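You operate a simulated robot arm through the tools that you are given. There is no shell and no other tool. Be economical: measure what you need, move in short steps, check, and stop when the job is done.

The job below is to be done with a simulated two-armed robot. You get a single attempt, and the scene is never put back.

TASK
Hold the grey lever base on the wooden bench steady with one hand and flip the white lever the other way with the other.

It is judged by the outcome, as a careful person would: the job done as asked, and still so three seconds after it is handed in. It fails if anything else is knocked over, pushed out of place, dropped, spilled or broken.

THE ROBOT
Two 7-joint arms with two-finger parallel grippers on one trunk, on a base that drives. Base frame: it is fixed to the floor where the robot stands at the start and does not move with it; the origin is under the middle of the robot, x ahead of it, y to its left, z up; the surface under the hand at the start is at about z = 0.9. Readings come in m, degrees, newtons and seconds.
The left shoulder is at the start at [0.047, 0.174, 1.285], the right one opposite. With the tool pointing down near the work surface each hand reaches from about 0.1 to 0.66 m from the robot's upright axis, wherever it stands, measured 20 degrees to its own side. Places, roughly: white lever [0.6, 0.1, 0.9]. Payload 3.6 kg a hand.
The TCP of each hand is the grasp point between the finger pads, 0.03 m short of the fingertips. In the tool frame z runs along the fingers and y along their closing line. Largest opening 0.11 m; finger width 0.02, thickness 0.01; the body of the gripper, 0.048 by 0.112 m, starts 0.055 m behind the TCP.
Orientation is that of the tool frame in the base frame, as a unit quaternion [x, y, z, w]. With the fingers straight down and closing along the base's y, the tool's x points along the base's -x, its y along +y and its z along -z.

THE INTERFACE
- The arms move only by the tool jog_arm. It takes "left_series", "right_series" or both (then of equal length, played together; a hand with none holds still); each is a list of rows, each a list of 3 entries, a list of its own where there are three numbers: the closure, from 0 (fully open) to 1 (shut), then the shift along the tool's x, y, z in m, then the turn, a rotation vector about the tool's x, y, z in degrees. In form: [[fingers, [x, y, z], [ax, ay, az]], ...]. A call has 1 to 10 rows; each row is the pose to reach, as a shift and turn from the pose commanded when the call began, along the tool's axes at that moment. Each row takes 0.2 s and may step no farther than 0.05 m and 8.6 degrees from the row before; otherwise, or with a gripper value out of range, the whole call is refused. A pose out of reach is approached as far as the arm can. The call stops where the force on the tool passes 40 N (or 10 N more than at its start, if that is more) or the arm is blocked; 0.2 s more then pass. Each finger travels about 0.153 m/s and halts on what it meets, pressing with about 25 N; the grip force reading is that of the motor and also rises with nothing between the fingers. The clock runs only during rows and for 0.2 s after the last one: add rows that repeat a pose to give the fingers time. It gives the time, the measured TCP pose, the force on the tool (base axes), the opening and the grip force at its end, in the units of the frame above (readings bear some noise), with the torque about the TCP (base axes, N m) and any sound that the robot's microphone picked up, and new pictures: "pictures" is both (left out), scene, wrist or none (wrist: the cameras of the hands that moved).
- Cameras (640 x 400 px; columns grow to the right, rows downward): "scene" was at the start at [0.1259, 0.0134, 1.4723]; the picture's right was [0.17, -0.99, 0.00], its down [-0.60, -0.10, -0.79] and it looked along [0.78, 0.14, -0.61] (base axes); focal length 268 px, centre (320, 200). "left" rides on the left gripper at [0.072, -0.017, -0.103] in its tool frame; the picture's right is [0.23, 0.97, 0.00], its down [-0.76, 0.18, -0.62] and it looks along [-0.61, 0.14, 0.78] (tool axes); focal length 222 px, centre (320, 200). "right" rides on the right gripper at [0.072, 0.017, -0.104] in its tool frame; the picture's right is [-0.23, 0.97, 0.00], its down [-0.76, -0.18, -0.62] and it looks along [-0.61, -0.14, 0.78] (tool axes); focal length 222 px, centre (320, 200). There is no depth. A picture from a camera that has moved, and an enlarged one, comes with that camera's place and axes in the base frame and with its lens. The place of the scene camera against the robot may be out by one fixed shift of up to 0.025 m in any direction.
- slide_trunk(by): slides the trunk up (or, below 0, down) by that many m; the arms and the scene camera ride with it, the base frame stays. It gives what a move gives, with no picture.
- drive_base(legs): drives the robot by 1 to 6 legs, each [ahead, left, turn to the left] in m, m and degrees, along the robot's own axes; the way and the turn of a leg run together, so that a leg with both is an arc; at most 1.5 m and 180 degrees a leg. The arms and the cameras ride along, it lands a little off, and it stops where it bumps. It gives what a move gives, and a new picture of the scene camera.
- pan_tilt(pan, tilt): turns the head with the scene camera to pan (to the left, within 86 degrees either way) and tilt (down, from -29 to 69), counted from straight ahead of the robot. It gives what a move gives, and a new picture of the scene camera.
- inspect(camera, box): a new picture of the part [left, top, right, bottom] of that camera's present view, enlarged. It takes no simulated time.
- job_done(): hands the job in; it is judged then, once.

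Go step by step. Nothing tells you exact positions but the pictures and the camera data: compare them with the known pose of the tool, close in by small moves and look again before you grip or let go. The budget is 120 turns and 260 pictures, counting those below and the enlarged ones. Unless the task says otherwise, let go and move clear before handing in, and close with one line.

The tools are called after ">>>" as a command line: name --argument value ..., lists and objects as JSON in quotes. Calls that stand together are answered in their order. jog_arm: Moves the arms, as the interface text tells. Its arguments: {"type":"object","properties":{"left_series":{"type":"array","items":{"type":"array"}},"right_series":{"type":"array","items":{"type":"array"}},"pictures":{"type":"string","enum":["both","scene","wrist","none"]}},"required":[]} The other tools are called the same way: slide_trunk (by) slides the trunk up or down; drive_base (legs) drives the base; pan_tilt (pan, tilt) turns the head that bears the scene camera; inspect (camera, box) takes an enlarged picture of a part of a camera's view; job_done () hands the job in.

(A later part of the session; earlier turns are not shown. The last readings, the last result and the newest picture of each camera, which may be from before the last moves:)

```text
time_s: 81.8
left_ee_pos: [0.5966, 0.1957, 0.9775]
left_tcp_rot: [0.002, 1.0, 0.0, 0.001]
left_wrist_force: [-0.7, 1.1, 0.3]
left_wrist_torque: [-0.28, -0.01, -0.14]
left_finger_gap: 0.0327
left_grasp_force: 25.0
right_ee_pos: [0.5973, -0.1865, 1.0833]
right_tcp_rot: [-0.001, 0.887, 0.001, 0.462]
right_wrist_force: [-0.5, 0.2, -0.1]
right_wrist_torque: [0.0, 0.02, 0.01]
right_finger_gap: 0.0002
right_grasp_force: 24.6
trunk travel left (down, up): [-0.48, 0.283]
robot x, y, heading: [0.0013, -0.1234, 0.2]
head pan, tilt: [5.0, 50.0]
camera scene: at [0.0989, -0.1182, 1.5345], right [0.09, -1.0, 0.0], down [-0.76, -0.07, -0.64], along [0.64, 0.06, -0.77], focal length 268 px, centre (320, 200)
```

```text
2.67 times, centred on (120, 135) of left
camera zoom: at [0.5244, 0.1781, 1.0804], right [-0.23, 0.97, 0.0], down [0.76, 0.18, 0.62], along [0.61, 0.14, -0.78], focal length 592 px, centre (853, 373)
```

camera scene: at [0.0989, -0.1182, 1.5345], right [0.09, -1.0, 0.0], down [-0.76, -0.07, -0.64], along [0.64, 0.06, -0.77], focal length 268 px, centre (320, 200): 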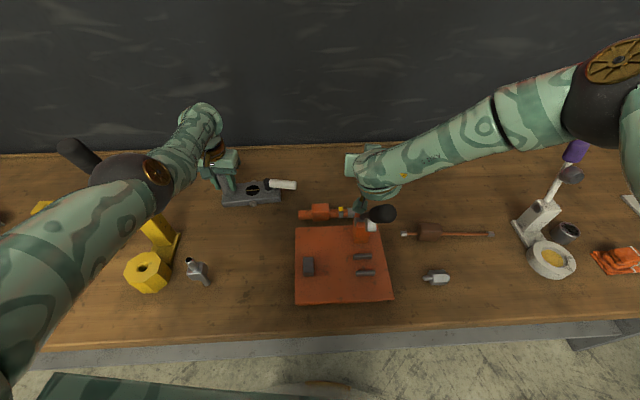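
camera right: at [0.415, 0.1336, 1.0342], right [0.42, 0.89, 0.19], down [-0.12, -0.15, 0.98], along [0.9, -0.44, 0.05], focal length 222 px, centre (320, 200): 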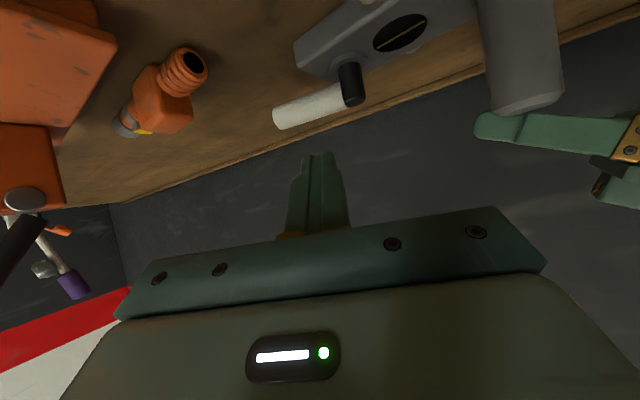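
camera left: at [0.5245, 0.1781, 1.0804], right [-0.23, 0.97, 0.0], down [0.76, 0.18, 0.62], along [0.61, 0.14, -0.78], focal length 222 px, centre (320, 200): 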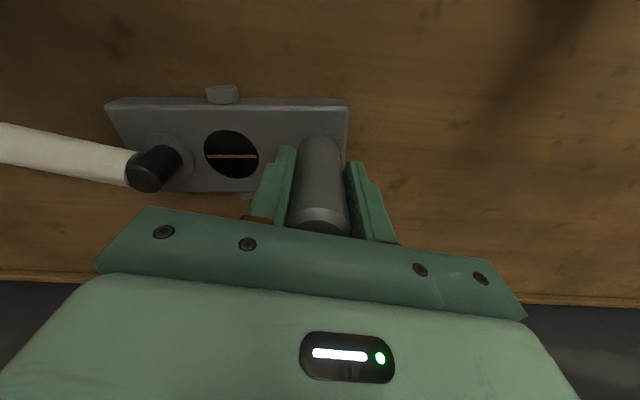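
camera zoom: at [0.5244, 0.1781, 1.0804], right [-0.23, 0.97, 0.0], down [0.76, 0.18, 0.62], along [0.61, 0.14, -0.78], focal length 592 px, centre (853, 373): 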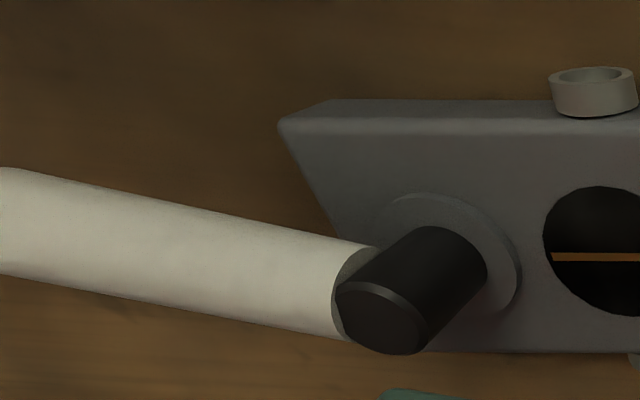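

The lever is now roughly in line with the base, which has yawed about 9° and slid about 3.5 cm from its start. I turn it back 8.5° with the left wrist while holding it, which also brings the pin closer to the right arm.

>>> jog_arm --left_series '[[1, [0, 0, 0], [0, 0, 3]], [1, [0, 0, 0], [0, 0, 6]], [1, [0, 0, 0], [0, 0, 9]], [1, [0, 0, 0], [0, 0, 9]]]' --pictures "wrist"

>>> inspect --camera "scene" --box '[180, 130, 420, 280]'

```text
time_s: 82.8
left_ee_pos: [0.5969, 0.193, 0.9778]
left_tcp_rot: [0.08, 0.997, 0.0, 0.001]
left_wrist_force: [1.3, 0.1, 0.0]
left_wrist_torque: [-0.09, -0.09, 0.07]
left_finger_gap: 0.0327
left_grasp_force: 25.3
left hand out of reach, approached as far as the arm can: row 2
right_ee_pos: [0.597, -0.1877, 1.0833]
right_tcp_rot: [-0.001, 0.887, 0.001, 0.461]
right_wrist_force: [-0.1, 0.1, 0.6]
right_wrist_torque: [-0.03, 0.01, 0.0]
right_finger_gap: 0.0
right_grasp_force: 25.3
trunk travel left (down, up): [-0.48, 0.283]
robot x, y, heading: [-0.0005, -0.1225, -0.1]
head pan, tilt: [5.0, 50.0]
camera left: at [0.5234, 0.1883, 1.0805], right [-0.07, 1.0, 0.0], down [0.78, 0.05, 0.62], along [0.62, 0.04, -0.78], focal length 222 px, centre (320, 200)
```

left: 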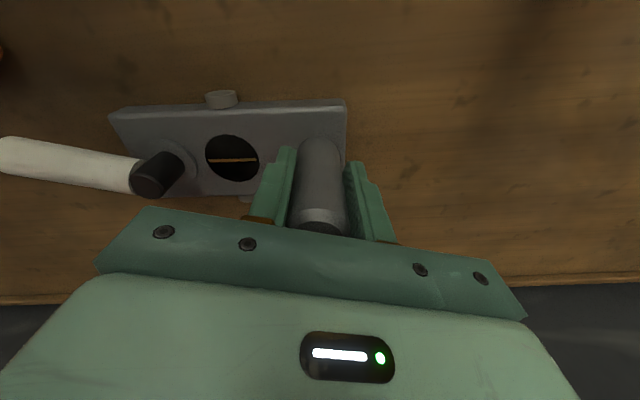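

```text
2.67 times, centred on (300, 205) of scene
camera zoom: at [0.0991, -0.1185, 1.5345], right [0.09, -1.0, 0.0], down [-0.76, -0.07, -0.64], along [0.64, 0.06, -0.77], focal length 714 px, centre (373, 187)
```

zoom: 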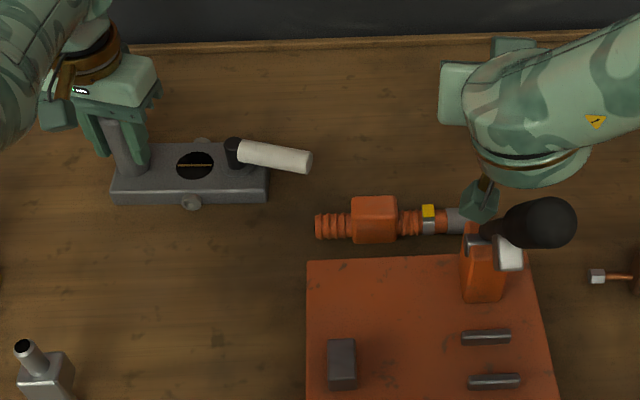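

The base is back at its original yaw. The right hand sits close to the black handle, so I lift it first. Then I roll it 180° so its camera is on top, because the camera would otherwise hang low over the orange plate during the push.

>>> jog_arm --right_series '[[1, [-0.035, 0, -0.025], [0, 0, 0]], [1, [-0.07, 0, -0.05], [0, 0, 0]], [1, [-0.105, 0, -0.075], [0, 0, 0]], [1, [-0.11, 0.035, -0.09], [0, 0, 0]], [1, [-0.1, 0.07, -0.105], [0, 0, 0]], [1, [-0.09, 0.1, -0.12], [0, 0, 8.5]], [1, [-0.09, 0.1, -0.12], [0, 0, 17]], [1, [-0.09, 0.1, -0.12], [0, 0, 25.5]], [1, [-0.09, 0.1, -0.12], [0, 0, 34]], [1, [-0.09, 0.1, -0.12], [0, 0, 42.5]]]' --pictures "scene"

```text
time_s: 85.0
left_ee_pos: [0.5968, 0.1939, 0.977]
left_tcp_rot: [0.079, 0.997, 0.0, 0.001]
left_wrist_force: [-0.4, 0.2, 0.6]
left_wrist_torque: [0.02, 0.0, -0.04]
left_finger_gap: 0.0325
left_grasp_force: 24.9
right_ee_pos: [0.5521, -0.0872, 1.2257]
right_tcp_rot: [0.322, 0.827, 0.168, 0.429]
right_wrist_force: [0.1, -0.4, 0.4]
right_wrist_torque: [0.0, -0.01, -0.01]
right_finger_gap: 0.0
right_grasp_force: 24.8
trunk travel left (down, up): [-0.48, 0.283]
robot x, y, heading: [0.0011, -0.124, 0.3]
head pan, tilt: [5.0, 50.0]
camera scene: at [0.0992, -0.1184, 1.5345], right [0.09, -1.0, 0.0], down [-0.76, -0.07, -0.64], along [0.64, 0.06, -0.77], focal length 268 px, centre (320, 200)
```

scene: 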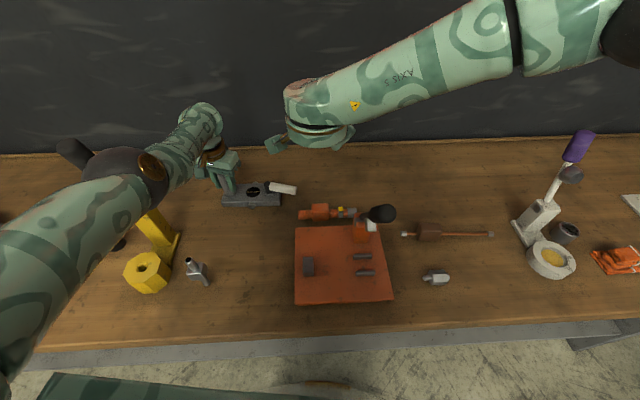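

The roll is tracking, so I continue it.

>>> jog_arm --right_series '[[1, [0, 0, 0], [0, 0, 8.5]], [1, [0, 0, 0], [0, 0, 17]], [1, [0, 0, 0], [0, 0, 25.5]], [1, [0, 0, 0], [0, 0, 34]], [1, [0, 0, 0], [0, 0, 42.5]], [1, [0, 0, 0], [0, 0, 51]], [1, [0, 0, 0], [0, 0, 59.5]], [1, [0, 0, 0], [0, 0, 68]], [1, [0, 0, 0], [0, 0, 76.5]], [1, [0, 0, 0], [0, 0, 85]]]' --pictures "none"

>>> jog_arm --right_series '[[1, [0, 0, 0], [0, 0, 8.5]], [1, [0, 0, 0], [0, 0, 17]], [1, [0, 0, 0], [0, 0, 25.5]], [1, [0, 0, 0], [0, 0, 34]], [1, [0, 0, 0], [0, 0, 42.5]], [1, [0, 0, 0], [0, 0, 51]], [1, [0, 0, 0], [0, 0, 52.5]]]' --pictures "both"

```text
time_s: 87.2
left_ee_pos: [0.5963, 0.1946, 0.9771]
left_tcp_rot: [0.079, 0.997, 0.0, 0.0]
left_wrist_force: [-0.6, -0.1, -0.1]
left_wrist_torque: [0.01, 0.04, -0.13]
left_finger_gap: 0.0325
left_grasp_force: 24.7
right_ee_pos: [0.55, -0.0889, 1.2263]
right_tcp_rot: [0.796, 0.392, 0.414, 0.203]
right_wrist_force: [-0.2, 0.0, 0.8]
right_wrist_torque: [-0.01, 0.0, 0.0]
right_finger_gap: 0.0
right_grasp_force: 24.8
trunk travel left (down, up): [-0.48, 0.283]
robot x, y, heading: [-0.0019, -0.1217, 0.2]
head pan, tilt: [5.0, 50.0]
```

```text
time_s: 88.8
left_ee_pos: [0.599, 0.1949, 0.9777]
left_tcp_rot: [0.08, 0.997, 0.0, 0.001]
left_wrist_force: [-1.4, 0.0, -0.6]
left_wrist_torque: [0.05, 0.04, -0.12]
left_finger_gap: 0.0326
left_grasp_force: 25.0
right_ee_pos: [0.5507, -0.0873, 1.2255]
right_tcp_rot: [0.887, 0.0, 0.461, -0.001]
right_wrist_force: [0.3, -0.4, 0.4]
right_wrist_torque: [-0.01, -0.02, -0.01]
right_finger_gap: 0.0
right_grasp_force: 25.1
trunk travel left (down, up): [-0.48, 0.283]
robot x, y, heading: [0.0015, -0.1229, -0.1]
head pan, tilt: [5.0, 50.0]
camera scene: at [0.0992, -0.1184, 1.5345], right [0.09, -1.0, 0.0], down [-0.76, -0.07, -0.64], along [0.64, 0.06, -0.77], focal length 268 px, centre (320, 200)
camera right: at [0.5082, -0.1058, 1.3441], right [-0.13, -0.97, -0.19], down [-0.95, 0.18, -0.26], along [0.29, 0.14, -0.95], focal length 222 px, centre (320, 200)
```

scene: 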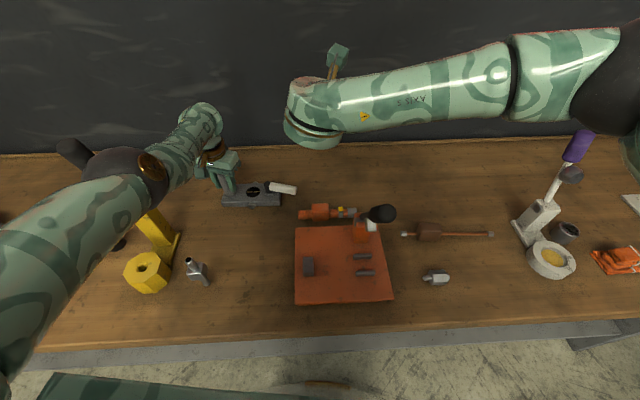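
right: 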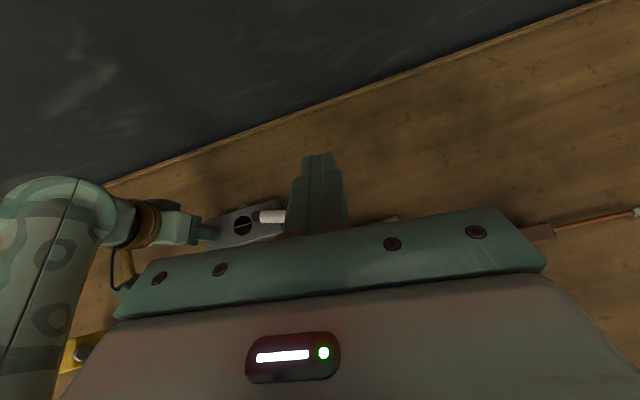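

The right camera is now on top, with a good view. I yaw the hand 25° and bring it to a hover behind the lever.

>>> jog_arm --right_series '[[1, [-0.018, -0.025, 0.01], [3.4, 0, -2.4]], [1, [-0.036, -0.05, 0.02], [6.8, 0, -4.8]], [1, [-0.06, -0.075, 0.033], [10.2, 0, -7.2]], [1, [-0.085, -0.1, 0.047], [13.7, 0, -9.6]], [1, [-0.11, -0.12, 0.06], [17.1, 0, -12]], [1, [-0.145, -0.127, 0.08], [20.5, 0, -14.4]], [1, [-0.145, -0.127, 0.08], [20.5, 0, -14.4]]]'

>>> inspect --camera "right" --box '[160, 80, 480, 280]'

```text
time_s: 90.4
left_ee_pos: [0.5974, 0.1945, 0.9767]
left_tcp_rot: [0.08, 0.997, 0.0, 0.001]
left_wrist_force: [-0.9, -0.3, 0.1]
left_wrist_torque: [0.0, 0.01, -0.03]
left_finger_gap: 0.0325
left_grasp_force: 25.1
right_ee_pos: [0.5326, 0.0367, 1.0618]
right_tcp_rot: [0.866, 0.194, 0.45, -0.101]
right_wrist_force: [-1.1, 0.1, 0.2]
right_wrist_torque: [0.01, 0.0, 0.01]
right_finger_gap: 0.0
right_grasp_force: 25.2
trunk travel left (down, up): [-0.48, 0.283]
robot x, y, heading: [-0.0003, -0.1231, -0.1]
head pan, tilt: [5.0, 50.0]
camera scene: at [0.0992, -0.1184, 1.5345], right [0.09, -1.0, 0.0], down [-0.76, -0.07, -0.64], along [0.64, 0.06, -0.77], focal length 268 px, centre (320, 200)
camera right: at [0.5004, 0.0028, 1.18], right [0.3, -0.94, -0.19], down [-0.93, -0.24, -0.27], along [0.2, 0.25, -0.95], focal length 222 px, centre (320, 200)
```

scene: 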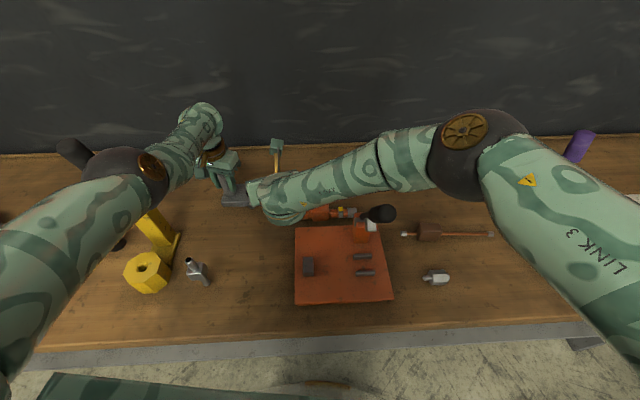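
right: 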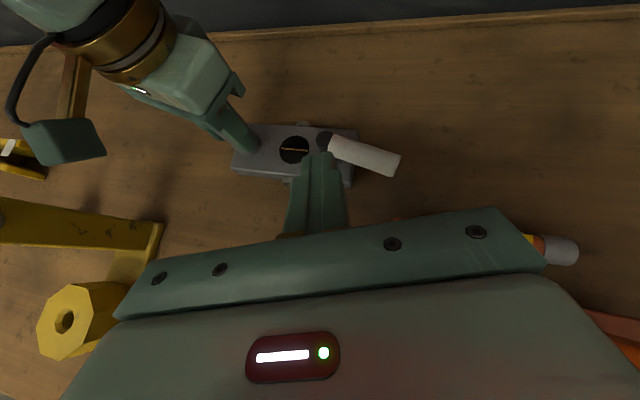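

```text
2.00 times, centred on (320, 180) of right
camera zoom: at [0.5004, 0.0028, 1.18], right [0.3, -0.94, -0.19], down [-0.93, -0.24, -0.27], along [0.2, 0.25, -0.95], focal length 444 px, centre (320, 240)
```

zoom: 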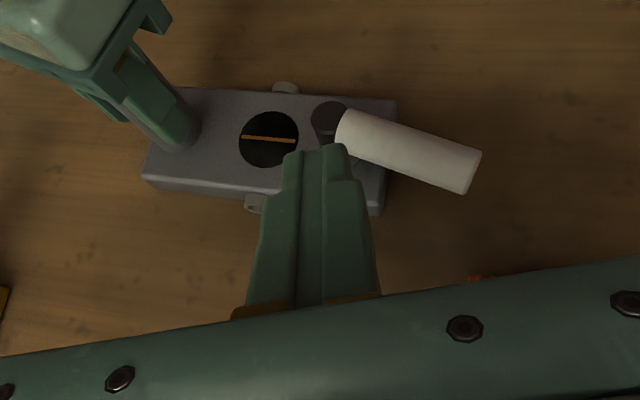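

A good view: the lever points right and the pin is near [0.608, 0.082]. I lower the fingertips to lever height, just behind it.

>>> jog_arm --right_series '[[1, [-0.026, 0.001, 0.02], [0, 0, 0]], [1, [-0.052, 0.003, 0.04], [0, 0, 0]], [1, [-0.077, 0.004, 0.0587], [0, 0, 0]], [1, [-0.077, 0.004, 0.0587], [0, 0, 0]]]'

>>> inspect --camera "right" --box '[160, 80, 480, 280]'

```text
time_s: 91.4
left_ee_pos: [0.5966, 0.1952, 0.9766]
left_tcp_rot: [0.079, 0.997, 0.0, 0.001]
left_wrist_force: [0.7, -0.3, -0.4]
left_wrist_torque: [0.03, 0.06, 0.04]
left_finger_gap: 0.0324
left_grasp_force: 24.6
right_ee_pos: [0.5466, 0.0239, 0.9676]
right_tcp_rot: [0.868, 0.194, 0.447, -0.099]
right_wrist_force: [0.2, 0.6, 0.9]
right_wrist_torque: [0.02, -0.01, 0.04]
right_finger_gap: 0.0
right_grasp_force: 24.9
right hand out of reach, approached as far as the arm can: row 3, 4
trunk travel left (down, up): [-0.48, 0.283]
robot x, y, heading: [0.0055, -0.1245, 0.0]
head pan, tilt: [5.0, 50.0]
camera scene: at [0.0992, -0.118, 1.5345], right [0.09, -1.0, 0.0], down [-0.76, -0.07, -0.64], along [0.64, 0.06, -0.77], focal length 268 px, centre (320, 200)
camera right: at [0.516, -0.0109, 1.0874], right [0.29, -0.94, -0.18], down [-0.94, -0.24, -0.26], along [0.2, 0.25, -0.95], focal length 222 px, centre (320, 200)
```

scene: 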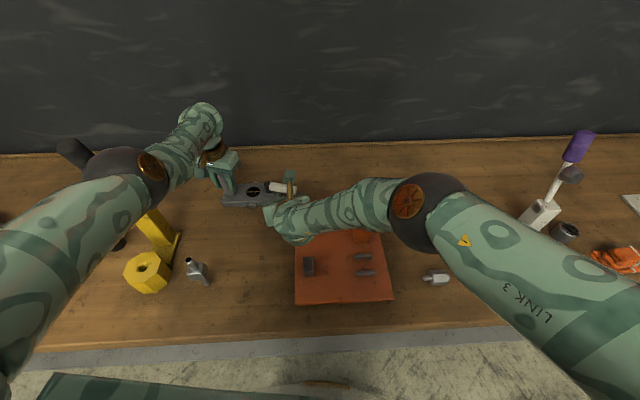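
right: 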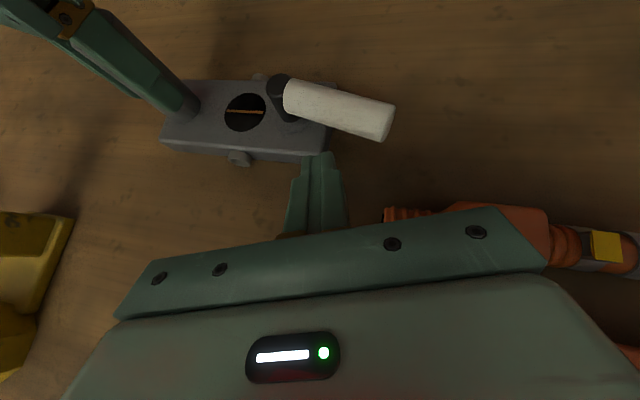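

```text
2.00 times, centred on (320, 180) of right
camera zoom: at [0.516, -0.0109, 1.0874], right [0.29, -0.94, -0.18], down [-0.94, -0.24, -0.26], along [0.2, 0.25, -0.95], focal length 444 px, centre (320, 240)
```

zoom: 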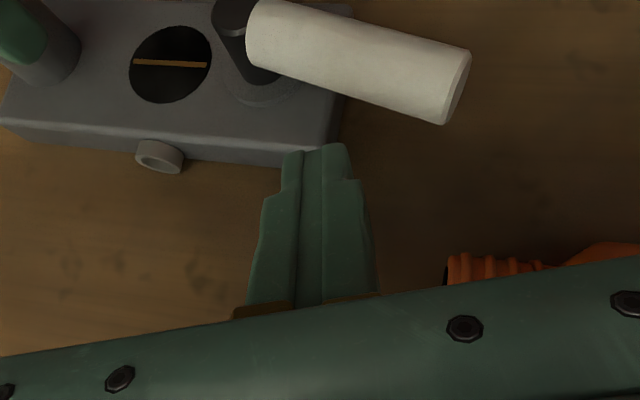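

The right forearm has come very low over the black handle of the orange fixture. I back up to the hover before anything touches.

>>> jog_arm --right_series '[[1, [0.026, 0, -0.02], [0, 0, 0]], [1, [0.052, 0, -0.04], [0, 0, 0]], [1, [0.077, 0, -0.0587], [0, 0, 0]], [1, [0.1, 0, -0.075], [0, 0, 0]], [1, [0.13, 0, -0.1], [0, 0, 0]]]' --pictures "scene"

>>> inspect --camera "scene" --box '[180, 130, 420, 280]'

```text
time_s: 92.6
left_ee_pos: [0.5971, 0.1943, 0.9775]
left_tcp_rot: [0.079, 0.997, 0.001, 0.001]
left_wrist_force: [-0.4, -0.1, 0.8]
left_wrist_torque: [-0.04, -0.05, -0.1]
left_finger_gap: 0.0325
left_grasp_force: 24.7
right_ee_pos: [0.5409, 0.0191, 1.1337]
right_tcp_rot: [0.866, 0.192, 0.451, -0.1]
right_wrist_force: [-0.4, 0.2, -1.1]
right_wrist_torque: [-0.02, 0.0, -0.01]
right_finger_gap: 0.0001
right_grasp_force: 24.8
trunk travel left (down, up): [-0.48, 0.283]
robot x, y, heading: [-0.0018, -0.1205, -0.1]
head pan, tilt: [5.0, 50.0]
camera scene: at [0.0991, -0.1189, 1.5345], right [0.09, -1.0, 0.0], down [-0.76, -0.07, -0.64], along [0.64, 0.06, -0.77], focal length 268 px, centre (320, 200)
```

scene: 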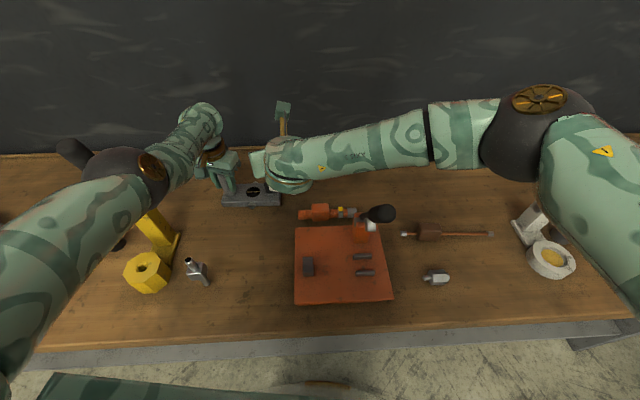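

```text
2.67 times, centred on (300, 205) of scene
camera zoom: at [0.0991, -0.1189, 1.5345], right [0.09, -1.0, 0.0], down [-0.76, -0.07, -0.64], along [0.64, 0.06, -0.77], focal length 714 px, centre (373, 187)
```

zoom: 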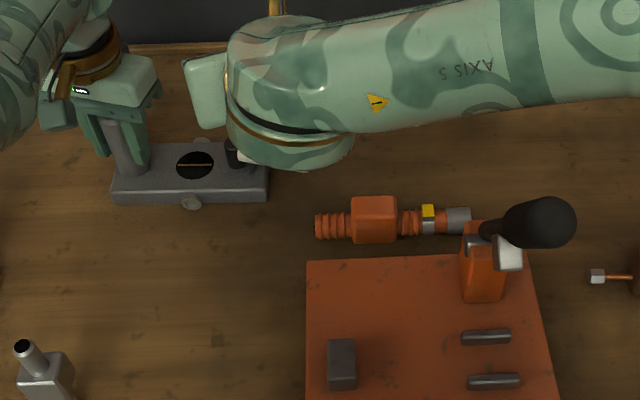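

Nothing was touched. From this stance the right arm would have to cross low over the fixture, so the earlier stance further left was better for it. I release the post, lift both hands and go back there. First I bring the left elbow back to its outer side in open space.

>>> jog_arm --left_series '[[0.6, [0, 0, 0], [0, 0, 0]], [0.3, [0, 0, 0], [0, 0, 0]], [0, [0, 0, 0], [0, 0, 0]], [0, [0, 0, 0], [0, 0, 0]], [0, [0, 0, -0.03], [0, 0, 0]], [0, [0, 0, -0.06], [0, 0, 0]], [0, [0, 0, -0.09], [0, 0, 0]], [0, [0, 0, -0.12], [0, 0, 0]], [0, [0, 0, -0.12], [0, 0, 0]]]' --right_series '[[1, [-0.001, 0.02, -0.026], [0, 0, 0]], [1, [-0.003, 0.042, -0.053], [0, 0, 0]], [1, [-0.004, 0.063, -0.08], [0, 0, 0]], [1, [-0.005, 0.084, -0.106], [0, 0, 0]], [1, [-0.006, 0.105, -0.132], [0, 0, 0]], [1, [-0.008, 0.126, -0.158], [0, 0, 0]], [1, [-0.009, 0.147, -0.185], [0, 0, 0]], [1, [-0.009, 0.147, -0.185], [0, 0, 0]], [1, [-0.009, 0.147, -0.185], [0, 0, 0]]]' --pictures "scene"

>>> slide_trunk --by 0.25

```text
time_s: 94.6
left_ee_pos: [0.5989, 0.194, 1.0996]
left_tcp_rot: [0.08, 0.997, 0.0, 0.0]
left_wrist_force: [-0.1, -1.0, 0.4]
left_wrist_torque: [0.01, 0.0, 0.03]
left_finger_gap: 0.1099
left_grasp_force: 0.0
right_ee_pos: [0.4788, -0.2002, 1.2317]
right_tcp_rot: [0.867, 0.194, 0.449, -0.101]
right_wrist_force: [0.3, 0.2, -0.1]
right_wrist_torque: [-0.01, -0.03, 0.02]
right_finger_gap: 0.0
right_grasp_force: 24.4
right hand out of reach, approached as far as the arm can: row 4, 5, 6, 7, 8, 9
trunk travel left (down, up): [-0.48, 0.283]
robot x, y, heading: [-0.0, -0.1237, 0.2]
head pan, tilt: [5.0, 50.0]
camera scene: at [0.0992, -0.1175, 1.5345], right [0.09, -1.0, 0.0], down [-0.76, -0.07, -0.64], along [0.64, 0.06, -0.77], focal length 268 px, centre (320, 200)
```

scene: 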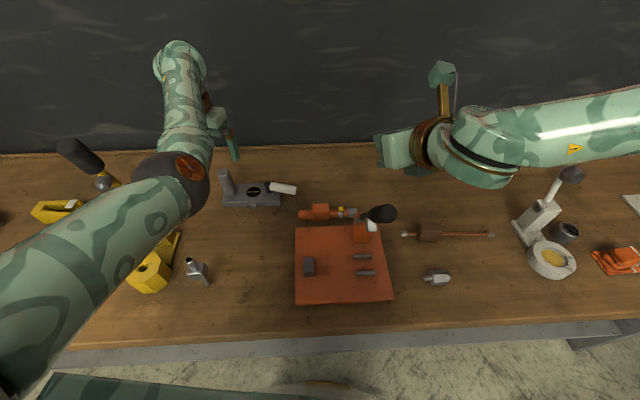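

```text
time_s: 97.2
left_ee_pos: [0.5985, 0.1954, 1.3479]
left_tcp_rot: [0.079, 0.997, 0.0, 0.001]
left_wrist_force: [-0.2, 0.0, 0.2]
left_wrist_torque: [-0.01, 0.02, 0.01]
left_finger_gap: 0.1099
left_grasp_force: 0.1
right_ee_pos: [0.4799, -0.2026, 1.4812]
right_tcp_rot: [0.866, 0.192, 0.45, -0.1]
right_wrist_force: [-0.1, 0.7, -0.8]
right_wrist_torque: [0.03, 0.0, 0.04]
right_finger_gap: 0.0
right_grasp_force: 24.7
trunk travel left (down, up): [-0.73, 0.033]
robot x, y, heading: [-0.0029, -0.1212, -0.2]
head pan, tilt: [5.0, 50.0]
```

Both hands are up, and the jack and the base are undisturbed. A steeper reach from closer in would solve both arms' problems, so I carefully test whether the robot can move forward.

>>> drive_base --legs '[[0.05, 0, 0]]'

```text
time_s: 98.1
left_ee_pos: [0.6357, 0.1952, 1.3544]
left_tcp_rot: [0.079, 0.997, 0.002, 0.006]
left_wrist_force: [-0.8, -0.5, -0.6]
left_wrist_torque: [0.07, -0.06, 0.0]
left_finger_gap: 0.1101
left_grasp_force: 0.0
right_ee_pos: [0.5125, -0.2027, 1.4885]
right_tcp_rot: [0.863, 0.195, 0.455, -0.101]
right_wrist_force: [-1.6, -1.1, 0.5]
right_wrist_torque: [-0.03, -0.03, -0.05]
right_finger_gap: 0.0003
right_grasp_force: 25.5
trunk travel left (down, up): [-0.73, 0.033]
robot x, y, heading: [0.0482, -0.123, 0.2]
head pan, tilt: [5.0, 50.0]
camera scene: at [0.1174, -0.1196, 1.7859], right [0.09, -1.0, 0.0], down [-0.76, -0.07, -0.65], along [0.65, 0.06, -0.76], focal length 268 px, centre (320, 200)
```

scene: 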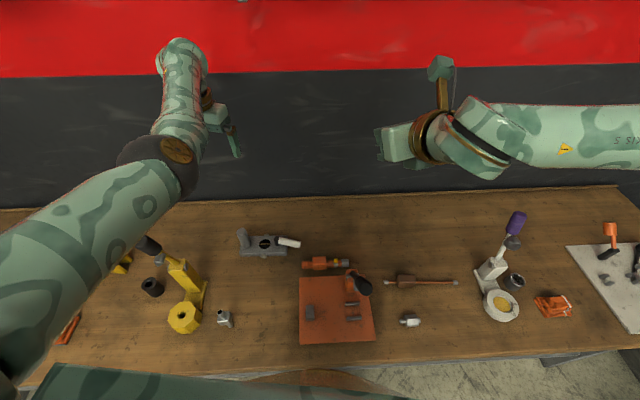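

It moved forward, but the readings suggest a slight pitch. I check whether that settles.

>>> jog_arm --right_series '[[1, [0, 0, 0], [0, 0, 0]], [1, [0, 0, 0], [0, 0, 0]]]' --pictures "none"

```text
time_s: 98.7
left_ee_pos: [0.6422, 0.1955, 1.3505]
left_tcp_rot: [0.079, 0.997, 0.001, 0.003]
left_wrist_force: [-1.6, 0.2, 0.1]
left_wrist_torque: [0.01, -0.06, -0.01]
left_finger_gap: 0.11
left_grasp_force: 0.1
right_ee_pos: [0.5207, -0.2036, 1.4851]
right_tcp_rot: [0.864, 0.194, 0.453, -0.101]
right_wrist_force: [-0.7, 0.5, 0.3]
right_wrist_torque: [0.01, -0.03, -0.02]
right_finger_gap: 0.0
right_grasp_force: 25.2
trunk travel left (down, up): [-0.73, 0.033]
robot x, y, heading: [0.0485, -0.1236, 0.2]
head pan, tilt: [5.0, 50.0]
```

It settles, so forward motion is possible. I go on to about x=0.10, y=0.03 with the arms high.

>>> drive_base --legs '[[0.03, 0.15, 0], [0.022, 0, 0]]'

```text
time_s: 100.5
left_ee_pos: [0.6929, 0.3467, 1.3514]
left_tcp_rot: [0.079, 0.997, 0.001, 0.004]
left_wrist_force: [0.1, 0.0, -0.5]
left_wrist_torque: [0.02, -0.02, 0.03]
left_finger_gap: 0.1099
left_grasp_force: 0.1
right_ee_pos: [0.5699, -0.0502, 1.485]
right_tcp_rot: [0.864, 0.195, 0.453, -0.101]
right_wrist_force: [-0.4, 0.2, 0.3]
right_wrist_torque: [-0.01, -0.01, 0.01]
right_finger_gap: 0.0001
right_grasp_force: 24.9
trunk travel left (down, up): [-0.73, 0.033]
robot x, y, heading: [0.0982, 0.0271, -0.1]
head pan, tilt: [5.0, 50.0]
camera scene: at [0.1757, 0.0322, 1.7855], right [0.09, -1.0, 0.0], down [-0.76, -0.07, -0.65], along [0.64, 0.06, -0.76], focal length 268 px, centre (320, 200)
```

scene: 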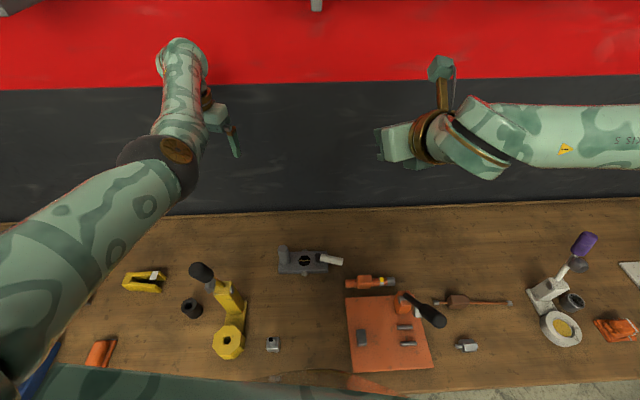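

The robot is now closer and centred. I bring the left hand back over the post, still high.

>>> jog_arm --left_series '[[0, [0.013, -0.035, 0], [0, 0, 0]], [0, [0.027, -0.07, 0], [0, 0, 0]], [0, [0.04, -0.1, 0], [0, 0, 0]], [0, [0.054, -0.135, 0], [0, 0, 0]], [0, [0.0675, -0.165, 0], [0, 0, 0]], [0, [0.0675, -0.165, 0.03], [0, 0, 0]], [0, [0.0675, -0.165, 0.06], [0, 0, 0]], [0, [0.0675, -0.165, 0.06], [0, 0, 0]]]'

```text
time_s: 102.3
left_ee_pos: [0.6095, 0.2003, 1.2941]
left_tcp_rot: [0.075, 0.997, 0.005, 0.009]
left_wrist_force: [-0.2, -0.3, 0.5]
left_wrist_torque: [0.04, -0.02, -0.01]
left_finger_gap: 0.1099
left_grasp_force: 0.0
right_ee_pos: [0.5747, -0.0508, 1.4848]
right_tcp_rot: [0.865, 0.196, 0.452, -0.102]
right_wrist_force: [0.1, -0.8, 0.1]
right_wrist_torque: [0.0, -0.04, -0.01]
right_finger_gap: 0.0
right_grasp_force: 24.2
trunk travel left (down, up): [-0.73, 0.033]
robot x, y, heading: [0.098, 0.0246, 0.2]
head pan, tilt: [5.0, 50.0]
camera scene: at [0.1826, 0.0319, 1.7851], right [0.09, -1.0, 0.0], down [-0.76, -0.07, -0.64], along [0.64, 0.06, -0.77], focal length 268 px, centre (320, 200)
camera left: at [0.5343, 0.1936, 1.3954], right [-0.08, 1.0, 0.01], down [0.77, 0.06, 0.64], along [0.64, 0.06, -0.77], focal length 222 px, centre (320, 200)
```

scene: 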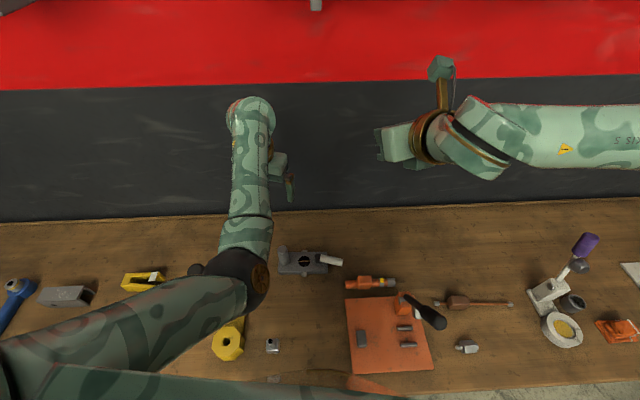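
left: 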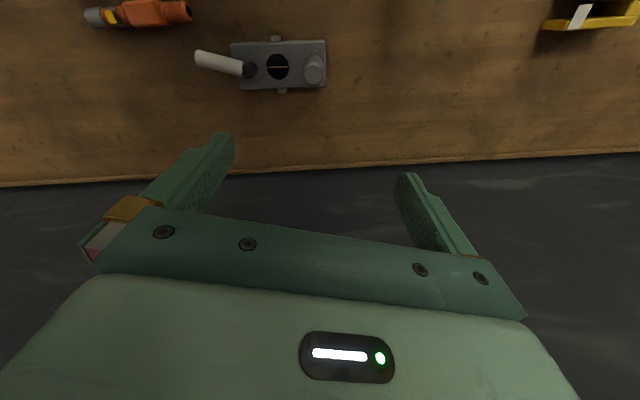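

The left elbow stays inside, well right of the jack's handle. I lower the hand and the trunk in stages, checking alignment before reaching the post.

>>> jog_arm --left_series '[[0, [0.005, -0.003, 0.03], [0, 0, 0]], [0, [0.008, -0.005, 0.06], [0, 0, 0]], [0, [0.008, -0.005, 0.09], [0, 0, 0]], [0, [0.008, -0.005, 0.11], [0, 0, 0]], [0, [0.008, -0.005, 0.11], [0, 0, 0]]]' --pictures "none"

>>> slide_trunk --by -0.1

>>> pan_tilt --pan 15 --tilt 55

>>> inspect --camera "left" --box '[0, 0, 640, 400]'

```text
time_s: 103.5
left_ee_pos: [0.6056, 0.2006, 1.1872]
left_tcp_rot: [0.075, 0.997, 0.007, 0.011]
left_wrist_force: [1.0, -0.3, 0.0]
left_wrist_torque: [-0.02, 0.01, 0.01]
left_finger_gap: 0.1097
left_grasp_force: 0.2
right_ee_pos: [0.576, -0.0493, 1.4849]
right_tcp_rot: [0.865, 0.195, 0.452, -0.102]
right_wrist_force: [-0.4, 0.4, -0.1]
right_wrist_torque: [0.01, -0.03, 0.03]
right_finger_gap: 0.0
right_grasp_force: 25.0
trunk travel left (down, up): [-0.73, 0.033]
robot x, y, heading: [0.1014, 0.0291, -0.1]
head pan, tilt: [5.0, 50.0]
```

```text
time_s: 104.8
left_ee_pos: [0.6003, 0.2376, 1.0756]
left_tcp_rot: [0.057, 0.998, 0.03, 0.001]
left_wrist_force: [0.6, 1.1, -1.1]
left_wrist_torque: [-0.01, 0.05, -0.04]
left_finger_gap: 0.11
left_grasp_force: 0.0
right_ee_pos: [0.5759, -0.0505, 1.3827]
right_tcp_rot: [0.865, 0.195, 0.451, -0.101]
right_wrist_force: [0.2, 0.7, 0.6]
right_wrist_torque: [-0.01, 0.0, -0.02]
right_finger_gap: 0.0001
right_grasp_force: 25.2
trunk travel left (down, up): [-0.63, 0.133]
robot x, y, heading: [0.0989, 0.0295, 0.1]
head pan, tilt: [5.0, 50.0]
```

```text
time_s: 105.5
left_ee_pos: [0.6018, 0.237, 1.0783]
left_tcp_rot: [0.058, 0.998, 0.029, 0.003]
left_wrist_force: [0.2, -0.4, 0.0]
left_wrist_torque: [0.02, 0.03, -0.08]
left_finger_gap: 0.1101
left_grasp_force: 0.1
right_ee_pos: [0.5764, -0.0488, 1.3842]
right_tcp_rot: [0.865, 0.194, 0.452, -0.101]
right_wrist_force: [0.1, -0.6, 0.1]
right_wrist_torque: [0.01, -0.03, -0.06]
right_finger_gap: 0.0
right_grasp_force: 24.8
trunk travel left (down, up): [-0.63, 0.133]
robot x, y, heading: [0.1028, 0.0257, -0.0]
head pan, tilt: [15.0, 55.0]
camera scene: at [0.1784, 0.0447, 1.6787], right [0.26, -0.97, 0.0], down [-0.79, -0.21, -0.57], along [0.55, 0.15, -0.82], focal length 268 px, centre (320, 200)
```

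scene: 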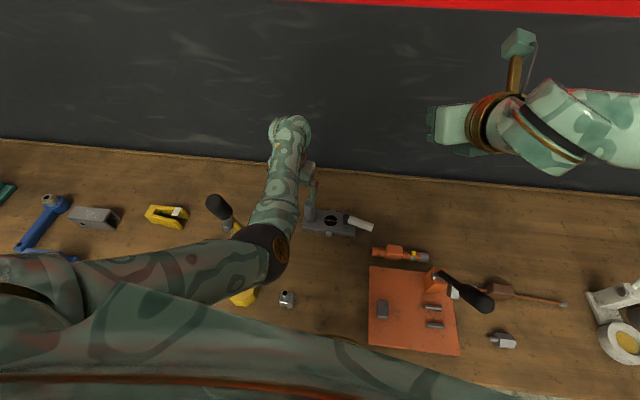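

```text
1.00 times, centred on (320, 200) of left (not enlarged: the box is as wide or as high as the picture)
camera zoom: at [0.5279, 0.2214, 1.1797], right [-0.11, 0.99, 0.06], down [0.77, 0.05, 0.63], along [0.63, 0.12, -0.77], focal length 222 px, centre (320, 200)
```

zoom: 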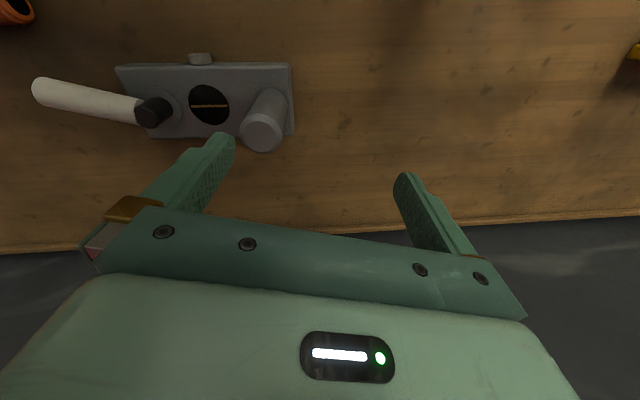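

The left hand was deflected about 4 cm to the left during the trunk slide, so something may be touching the arm. The jack's handle is exactly where it was. I look more closely before moving on.

>>> pan_tilt --pan 60 --tilt 55

>>> inspect --camera "right" --box '[0, 0, 640, 400]'

```text
time_s: 106.7
left_ee_pos: [0.6038, 0.2352, 1.0792]
left_tcp_rot: [0.059, 0.998, 0.029, 0.004]
left_wrist_force: [-0.3, -0.1, 0.5]
left_wrist_torque: [0.0, 0.01, -0.01]
left_finger_gap: 0.1098
left_grasp_force: 0.1
right_ee_pos: [0.5774, -0.0494, 1.3842]
right_tcp_rot: [0.865, 0.194, 0.452, -0.101]
right_wrist_force: [-0.2, -0.4, 0.0]
right_wrist_torque: [-0.03, -0.02, 0.02]
right_finger_gap: 0.0
right_grasp_force: 25.1
trunk travel left (down, up): [-0.63, 0.133]
robot x, y, heading: [0.1014, 0.0303, -0.0]
head pan, tilt: [60.0, 55.0]
camera scene: at [0.1448, 0.0884, 1.6787], right [0.87, -0.5, 0.0], down [-0.41, -0.71, -0.57], along [0.29, 0.5, -0.82], focal length 268 px, centre (320, 200)
```

scene: 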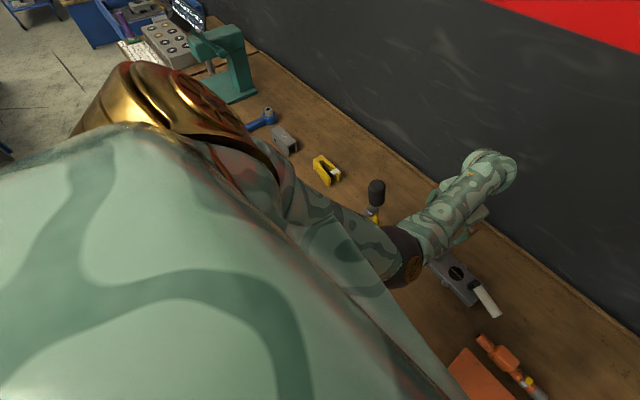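

```text
1.00 times, centred on (320, 200) of right (not enlarged: the box is as wide or as high as the picture)
camera zoom: at [0.5451, -0.0844, 1.5029], right [0.3, -0.94, -0.19], down [-0.93, -0.25, -0.27], along [0.2, 0.25, -0.95], focal length 222 px, centre (320, 200)
```

zoom: 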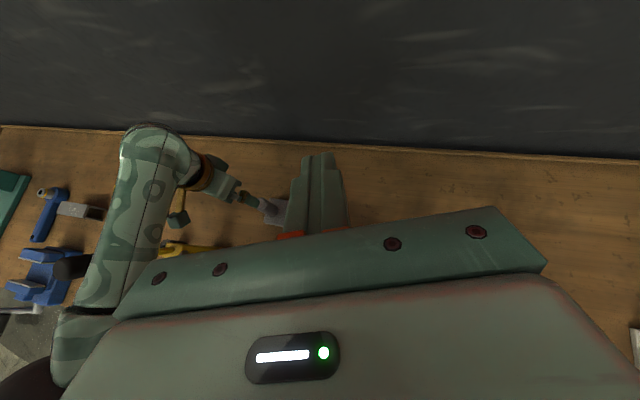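

The left upper arm is pressing against the robot's own chest, since I'm now too close with the elbow inside. I raise the trunk again and back off about 5 cm.

>>> slide_trunk --by 0.1

>>> drive_base --legs '[[-0.05, 0, 0]]'

>>> jog_arm --left_series '[[0, [0, 0, 0], [0, 0, 0]], [0, [0, 0, 0], [0, 0, 0]]]' --pictures "none"

```text
time_s: 108.0
left_ee_pos: [0.6027, 0.2349, 1.1783]
left_tcp_rot: [0.058, 0.998, 0.029, 0.003]
left_wrist_force: [0.2, -0.2, -0.4]
left_wrist_torque: [-0.06, 0.01, -0.02]
left_finger_gap: 0.1099
left_grasp_force: 0.1
right_ee_pos: [0.5772, -0.0494, 1.484]
right_tcp_rot: [0.865, 0.195, 0.451, -0.101]
right_wrist_force: [0.8, -0.2, 0.5]
right_wrist_torque: [0.0, -0.01, 0.02]
right_finger_gap: 0.0
right_grasp_force: 25.0
trunk travel left (down, up): [-0.73, 0.033]
robot x, y, heading: [0.101, 0.0308, -0.1]
head pan, tilt: [60.0, 55.0]
```

```text
time_s: 108.9
left_ee_pos: [0.5576, 0.2342, 1.1767]
left_tcp_rot: [0.06, 0.998, 0.028, 0.001]
left_wrist_force: [1.5, 0.5, -0.5]
left_wrist_torque: [0.0, 0.05, 0.03]
left_finger_gap: 0.1098
left_grasp_force: 0.1
right_ee_pos: [0.5326, -0.0497, 1.4818]
right_tcp_rot: [0.866, 0.194, 0.449, -0.101]
right_wrist_force: [0.2, 0.5, -0.5]
right_wrist_torque: [-0.02, 0.03, 0.03]
right_finger_gap: 0.0
right_grasp_force: 25.0
trunk travel left (down, up): [-0.73, 0.033]
robot x, y, heading: [0.0484, 0.0267, 0.1]
head pan, tilt: [60.0, 55.0]
camera scene: at [0.1006, 0.0883, 1.7783], right [0.87, -0.5, 0.0], down [-0.41, -0.71, -0.57], along [0.28, 0.5, -0.82], focal length 268 px, centre (320, 200)
```

scene: 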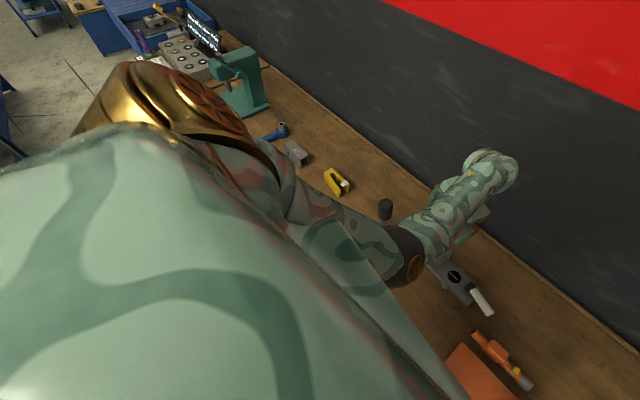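

```text
time_s: 109.5
left_ee_pos: [0.5565, 0.2371, 1.1805]
left_tcp_rot: [0.059, 0.998, 0.03, 0.005]
left_wrist_force: [-0.1, 0.8, 0.1]
left_wrist_torque: [0.02, 0.03, -0.02]
left_finger_gap: 0.1099
left_grasp_force: 0.1
right_ee_pos: [0.5297, -0.0514, 1.4826]
right_tcp_rot: [0.865, 0.194, 0.451, -0.101]
right_wrist_force: [0.3, -0.2, 0.1]
right_wrist_torque: [0.02, 0.04, -0.01]
right_finger_gap: 0.0
right_grasp_force: 24.9
trunk travel left (down, up): [-0.73, 0.033]
robot x, y, heading: [0.0522, 0.0259, 0.1]
head pan, tilt: [60.0, 55.0]
```

The deflection rides along, so it is self-contact, and the jack is untouched. I extend the left hand forward to free the arm.

>>> jog_arm --left_series '[[0, [-0.02, 0, 0], [0, 0, 0]], [0, [-0.045, 0, 0], [0, 0, 0]], [0, [-0.05, 0, 0], [0, 0, 0]], [0, [-0.05, 0, 0], [0, 0, 0]]]' --pictures "wrist"

```text
time_s: 110.5
left_ee_pos: [0.6026, 0.2273, 1.1773]
left_tcp_rot: [0.059, 0.998, 0.028, 0.004]
left_wrist_force: [0.3, -0.3, -0.6]
left_wrist_torque: [0.02, 0.01, -0.02]
left_finger_gap: 0.11
left_grasp_force: 0.0
right_ee_pos: [0.5266, -0.0501, 1.4836]
right_tcp_rot: [0.865, 0.196, 0.452, -0.102]
right_wrist_force: [-1.0, -0.9, -0.1]
right_wrist_torque: [0.0, -0.02, -0.03]
right_finger_gap: 0.0
right_grasp_force: 24.9
trunk travel left (down, up): [-0.73, 0.033]
robot x, y, heading: [0.0511, 0.0286, 0.3]
head pan, tilt: [60.0, 55.0]
camera left: at [0.529, 0.2128, 1.2804], right [-0.11, 0.99, 0.05], down [0.77, 0.05, 0.64], along [0.63, 0.11, -0.77], focal length 222 px, centre (320, 200)
```

left: 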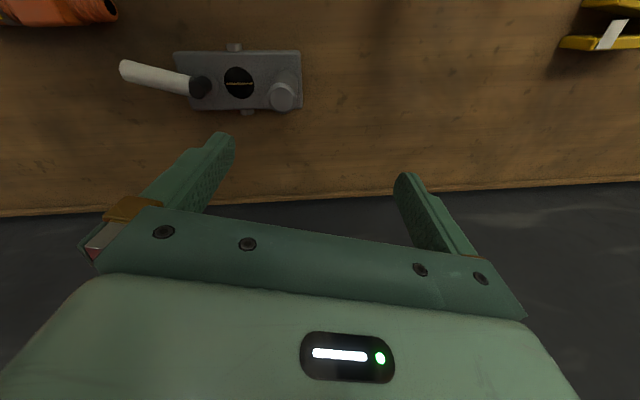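

Now I correct the tilt and shift the hand over the post.

>>> jog_arm --left_series '[[0, [0, -0.016, 0], [1.6, 0.1, 1.2]], [0, [0, -0.032, 0], [3.2, 0.2, 2.4]], [0, [0, -0.032, 0], [3.2, 0.2, 2.4]]]' --pictures "none"

>>> pan_tilt --pan 20 --tilt 55

```text
time_s: 111.3
left_ee_pos: [0.5995, 0.1975, 1.1768]
left_tcp_rot: [0.08, 0.997, 0.0, -0.001]
left_wrist_force: [-0.2, -0.3, 1.0]
left_wrist_torque: [-0.02, 0.02, 0.0]
left_finger_gap: 0.1102
left_grasp_force: 0.1
right_ee_pos: [0.5283, -0.0493, 1.4826]
right_tcp_rot: [0.866, 0.195, 0.45, -0.101]
right_wrist_force: [0.5, -0.5, 0.2]
right_wrist_torque: [0.02, -0.01, -0.02]
right_finger_gap: 0.0
right_grasp_force: 25.6
trunk travel left (down, up): [-0.73, 0.033]
robot x, y, heading: [0.0508, 0.0291, 0.3]
head pan, tilt: [60.0, 55.0]
```

```text
time_s: 112.4
left_ee_pos: [0.6015, 0.1973, 1.1775]
left_tcp_rot: [0.08, 0.997, 0.001, 0.0]
left_wrist_force: [0.7, -0.1, 0.3]
left_wrist_torque: [0.0, 0.0, -0.01]
left_finger_gap: 0.11
left_grasp_force: 0.2
right_ee_pos: [0.5283, -0.0497, 1.4834]
right_tcp_rot: [0.865, 0.194, 0.452, -0.101]
right_wrist_force: [0.8, 0.3, 0.7]
right_wrist_torque: [0.02, 0.0, 0.0]
right_finger_gap: 0.0
right_grasp_force: 24.9
trunk travel left (down, up): [-0.73, 0.033]
robot x, y, heading: [0.0481, 0.0289, 0.1]
head pan, tilt: [20.0, 55.0]
camera scene: at [0.1248, 0.0507, 1.7785], right [0.34, -0.94, 0.0], down [-0.77, -0.28, -0.57], along [0.54, 0.2, -0.82], focal length 268 px, centre (320, 200)
```

scene: 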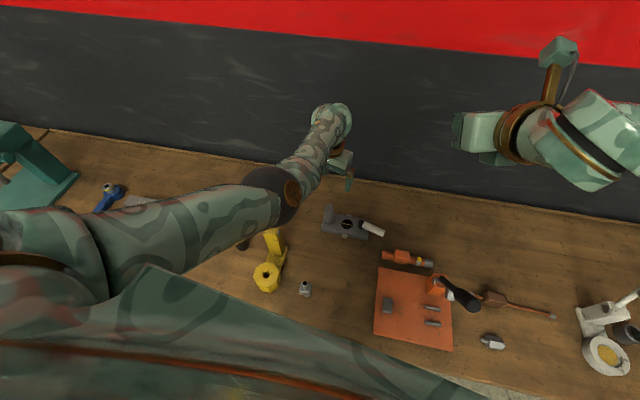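

The left hand tracks exactly again. I shift the robot 9 cm right for more clearance between the elbow and the jack, then bring the left hand back over the post.

>>> drive_base --legs '[[0, -0.09, 0]]'

>>> jog_arm --left_series '[[0, [0, 0.03, 0], [0, 0, 0]], [0, [0.007, 0.06, 0], [0, 0, 0]], [0, [0.014, 0.088, 0], [0, 0, 0]], [0, [0.014, 0.088, 0], [0, 0, 0]]]' --pictures "both"

```text
time_s: 113.5
left_ee_pos: [0.601, 0.1101, 1.1771]
left_tcp_rot: [0.08, 0.997, 0.0, 0.0]
left_wrist_force: [-1.0, 0.4, 0.2]
left_wrist_torque: [-0.01, 0.02, 0.01]
left_finger_gap: 0.1101
left_grasp_force: 0.1
right_ee_pos: [0.5277, -0.1364, 1.4846]
right_tcp_rot: [0.866, 0.195, 0.45, -0.101]
right_wrist_force: [0.1, 0.1, 0.5]
right_wrist_torque: [0.04, 0.02, -0.01]
right_finger_gap: 0.0004
right_grasp_force: 25.6
trunk travel left (down, up): [-0.73, 0.033]
robot x, y, heading: [0.0511, -0.0603, 0.3]
head pan, tilt: [20.0, 55.0]
camera scene: at [0.1249, -0.0361, 1.7785], right [0.34, -0.94, 0.0], down [-0.77, -0.28, -0.57], along [0.54, 0.2, -0.82], focal length 268 px, centre (320, 200)
```

scene: 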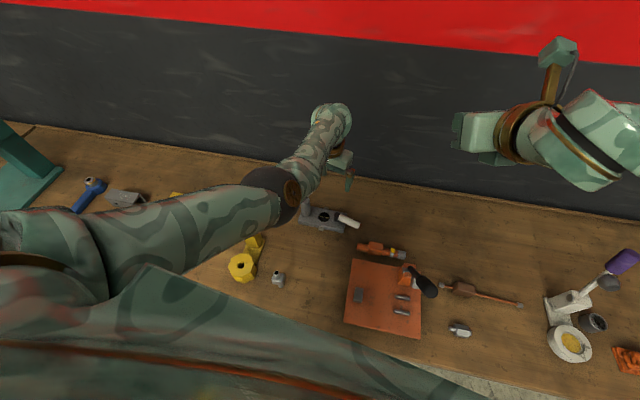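

```text
time_s: 114.5
left_ee_pos: [0.5993, 0.1994, 1.1776]
left_tcp_rot: [0.079, 0.997, 0.0, 0.0]
left_wrist_force: [-0.2, 0.9, 0.0]
left_wrist_torque: [0.02, 0.06, -0.01]
left_finger_gap: 0.1101
left_grasp_force: 0.1
right_ee_pos: [0.5265, -0.1377, 1.4843]
right_tcp_rot: [0.865, 0.196, 0.451, -0.102]
right_wrist_force: [-0.9, -0.7, -0.2]
right_wrist_torque: [0.0, -0.01, -0.05]
right_finger_gap: 0.0002
right_grasp_force: 24.5
trunk travel left (down, up): [-0.73, 0.033]
robot x, y, heading: [0.0498, -0.0594, 0.1]
head pan, tilt: [20.0, 55.0]
camera scene: at [0.125, -0.0369, 1.7785], right [0.34, -0.94, 0.0], down [-0.77, -0.28, -0.57], along [0.54, 0.2, -0.82], focal length 268 px, centre (320, 200)
camera left: at [0.5264, 0.1934, 1.2805], right [-0.07, 1.0, 0.0], down [0.78, 0.05, 0.62], along [0.62, 0.04, -0.78], focal length 222 px, centre (320, 200)
```

scene: 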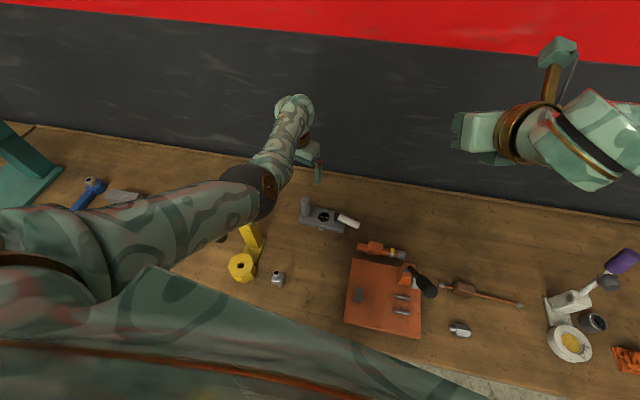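
left: 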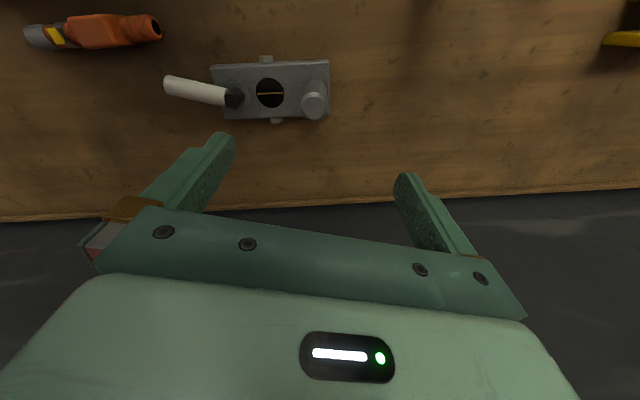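

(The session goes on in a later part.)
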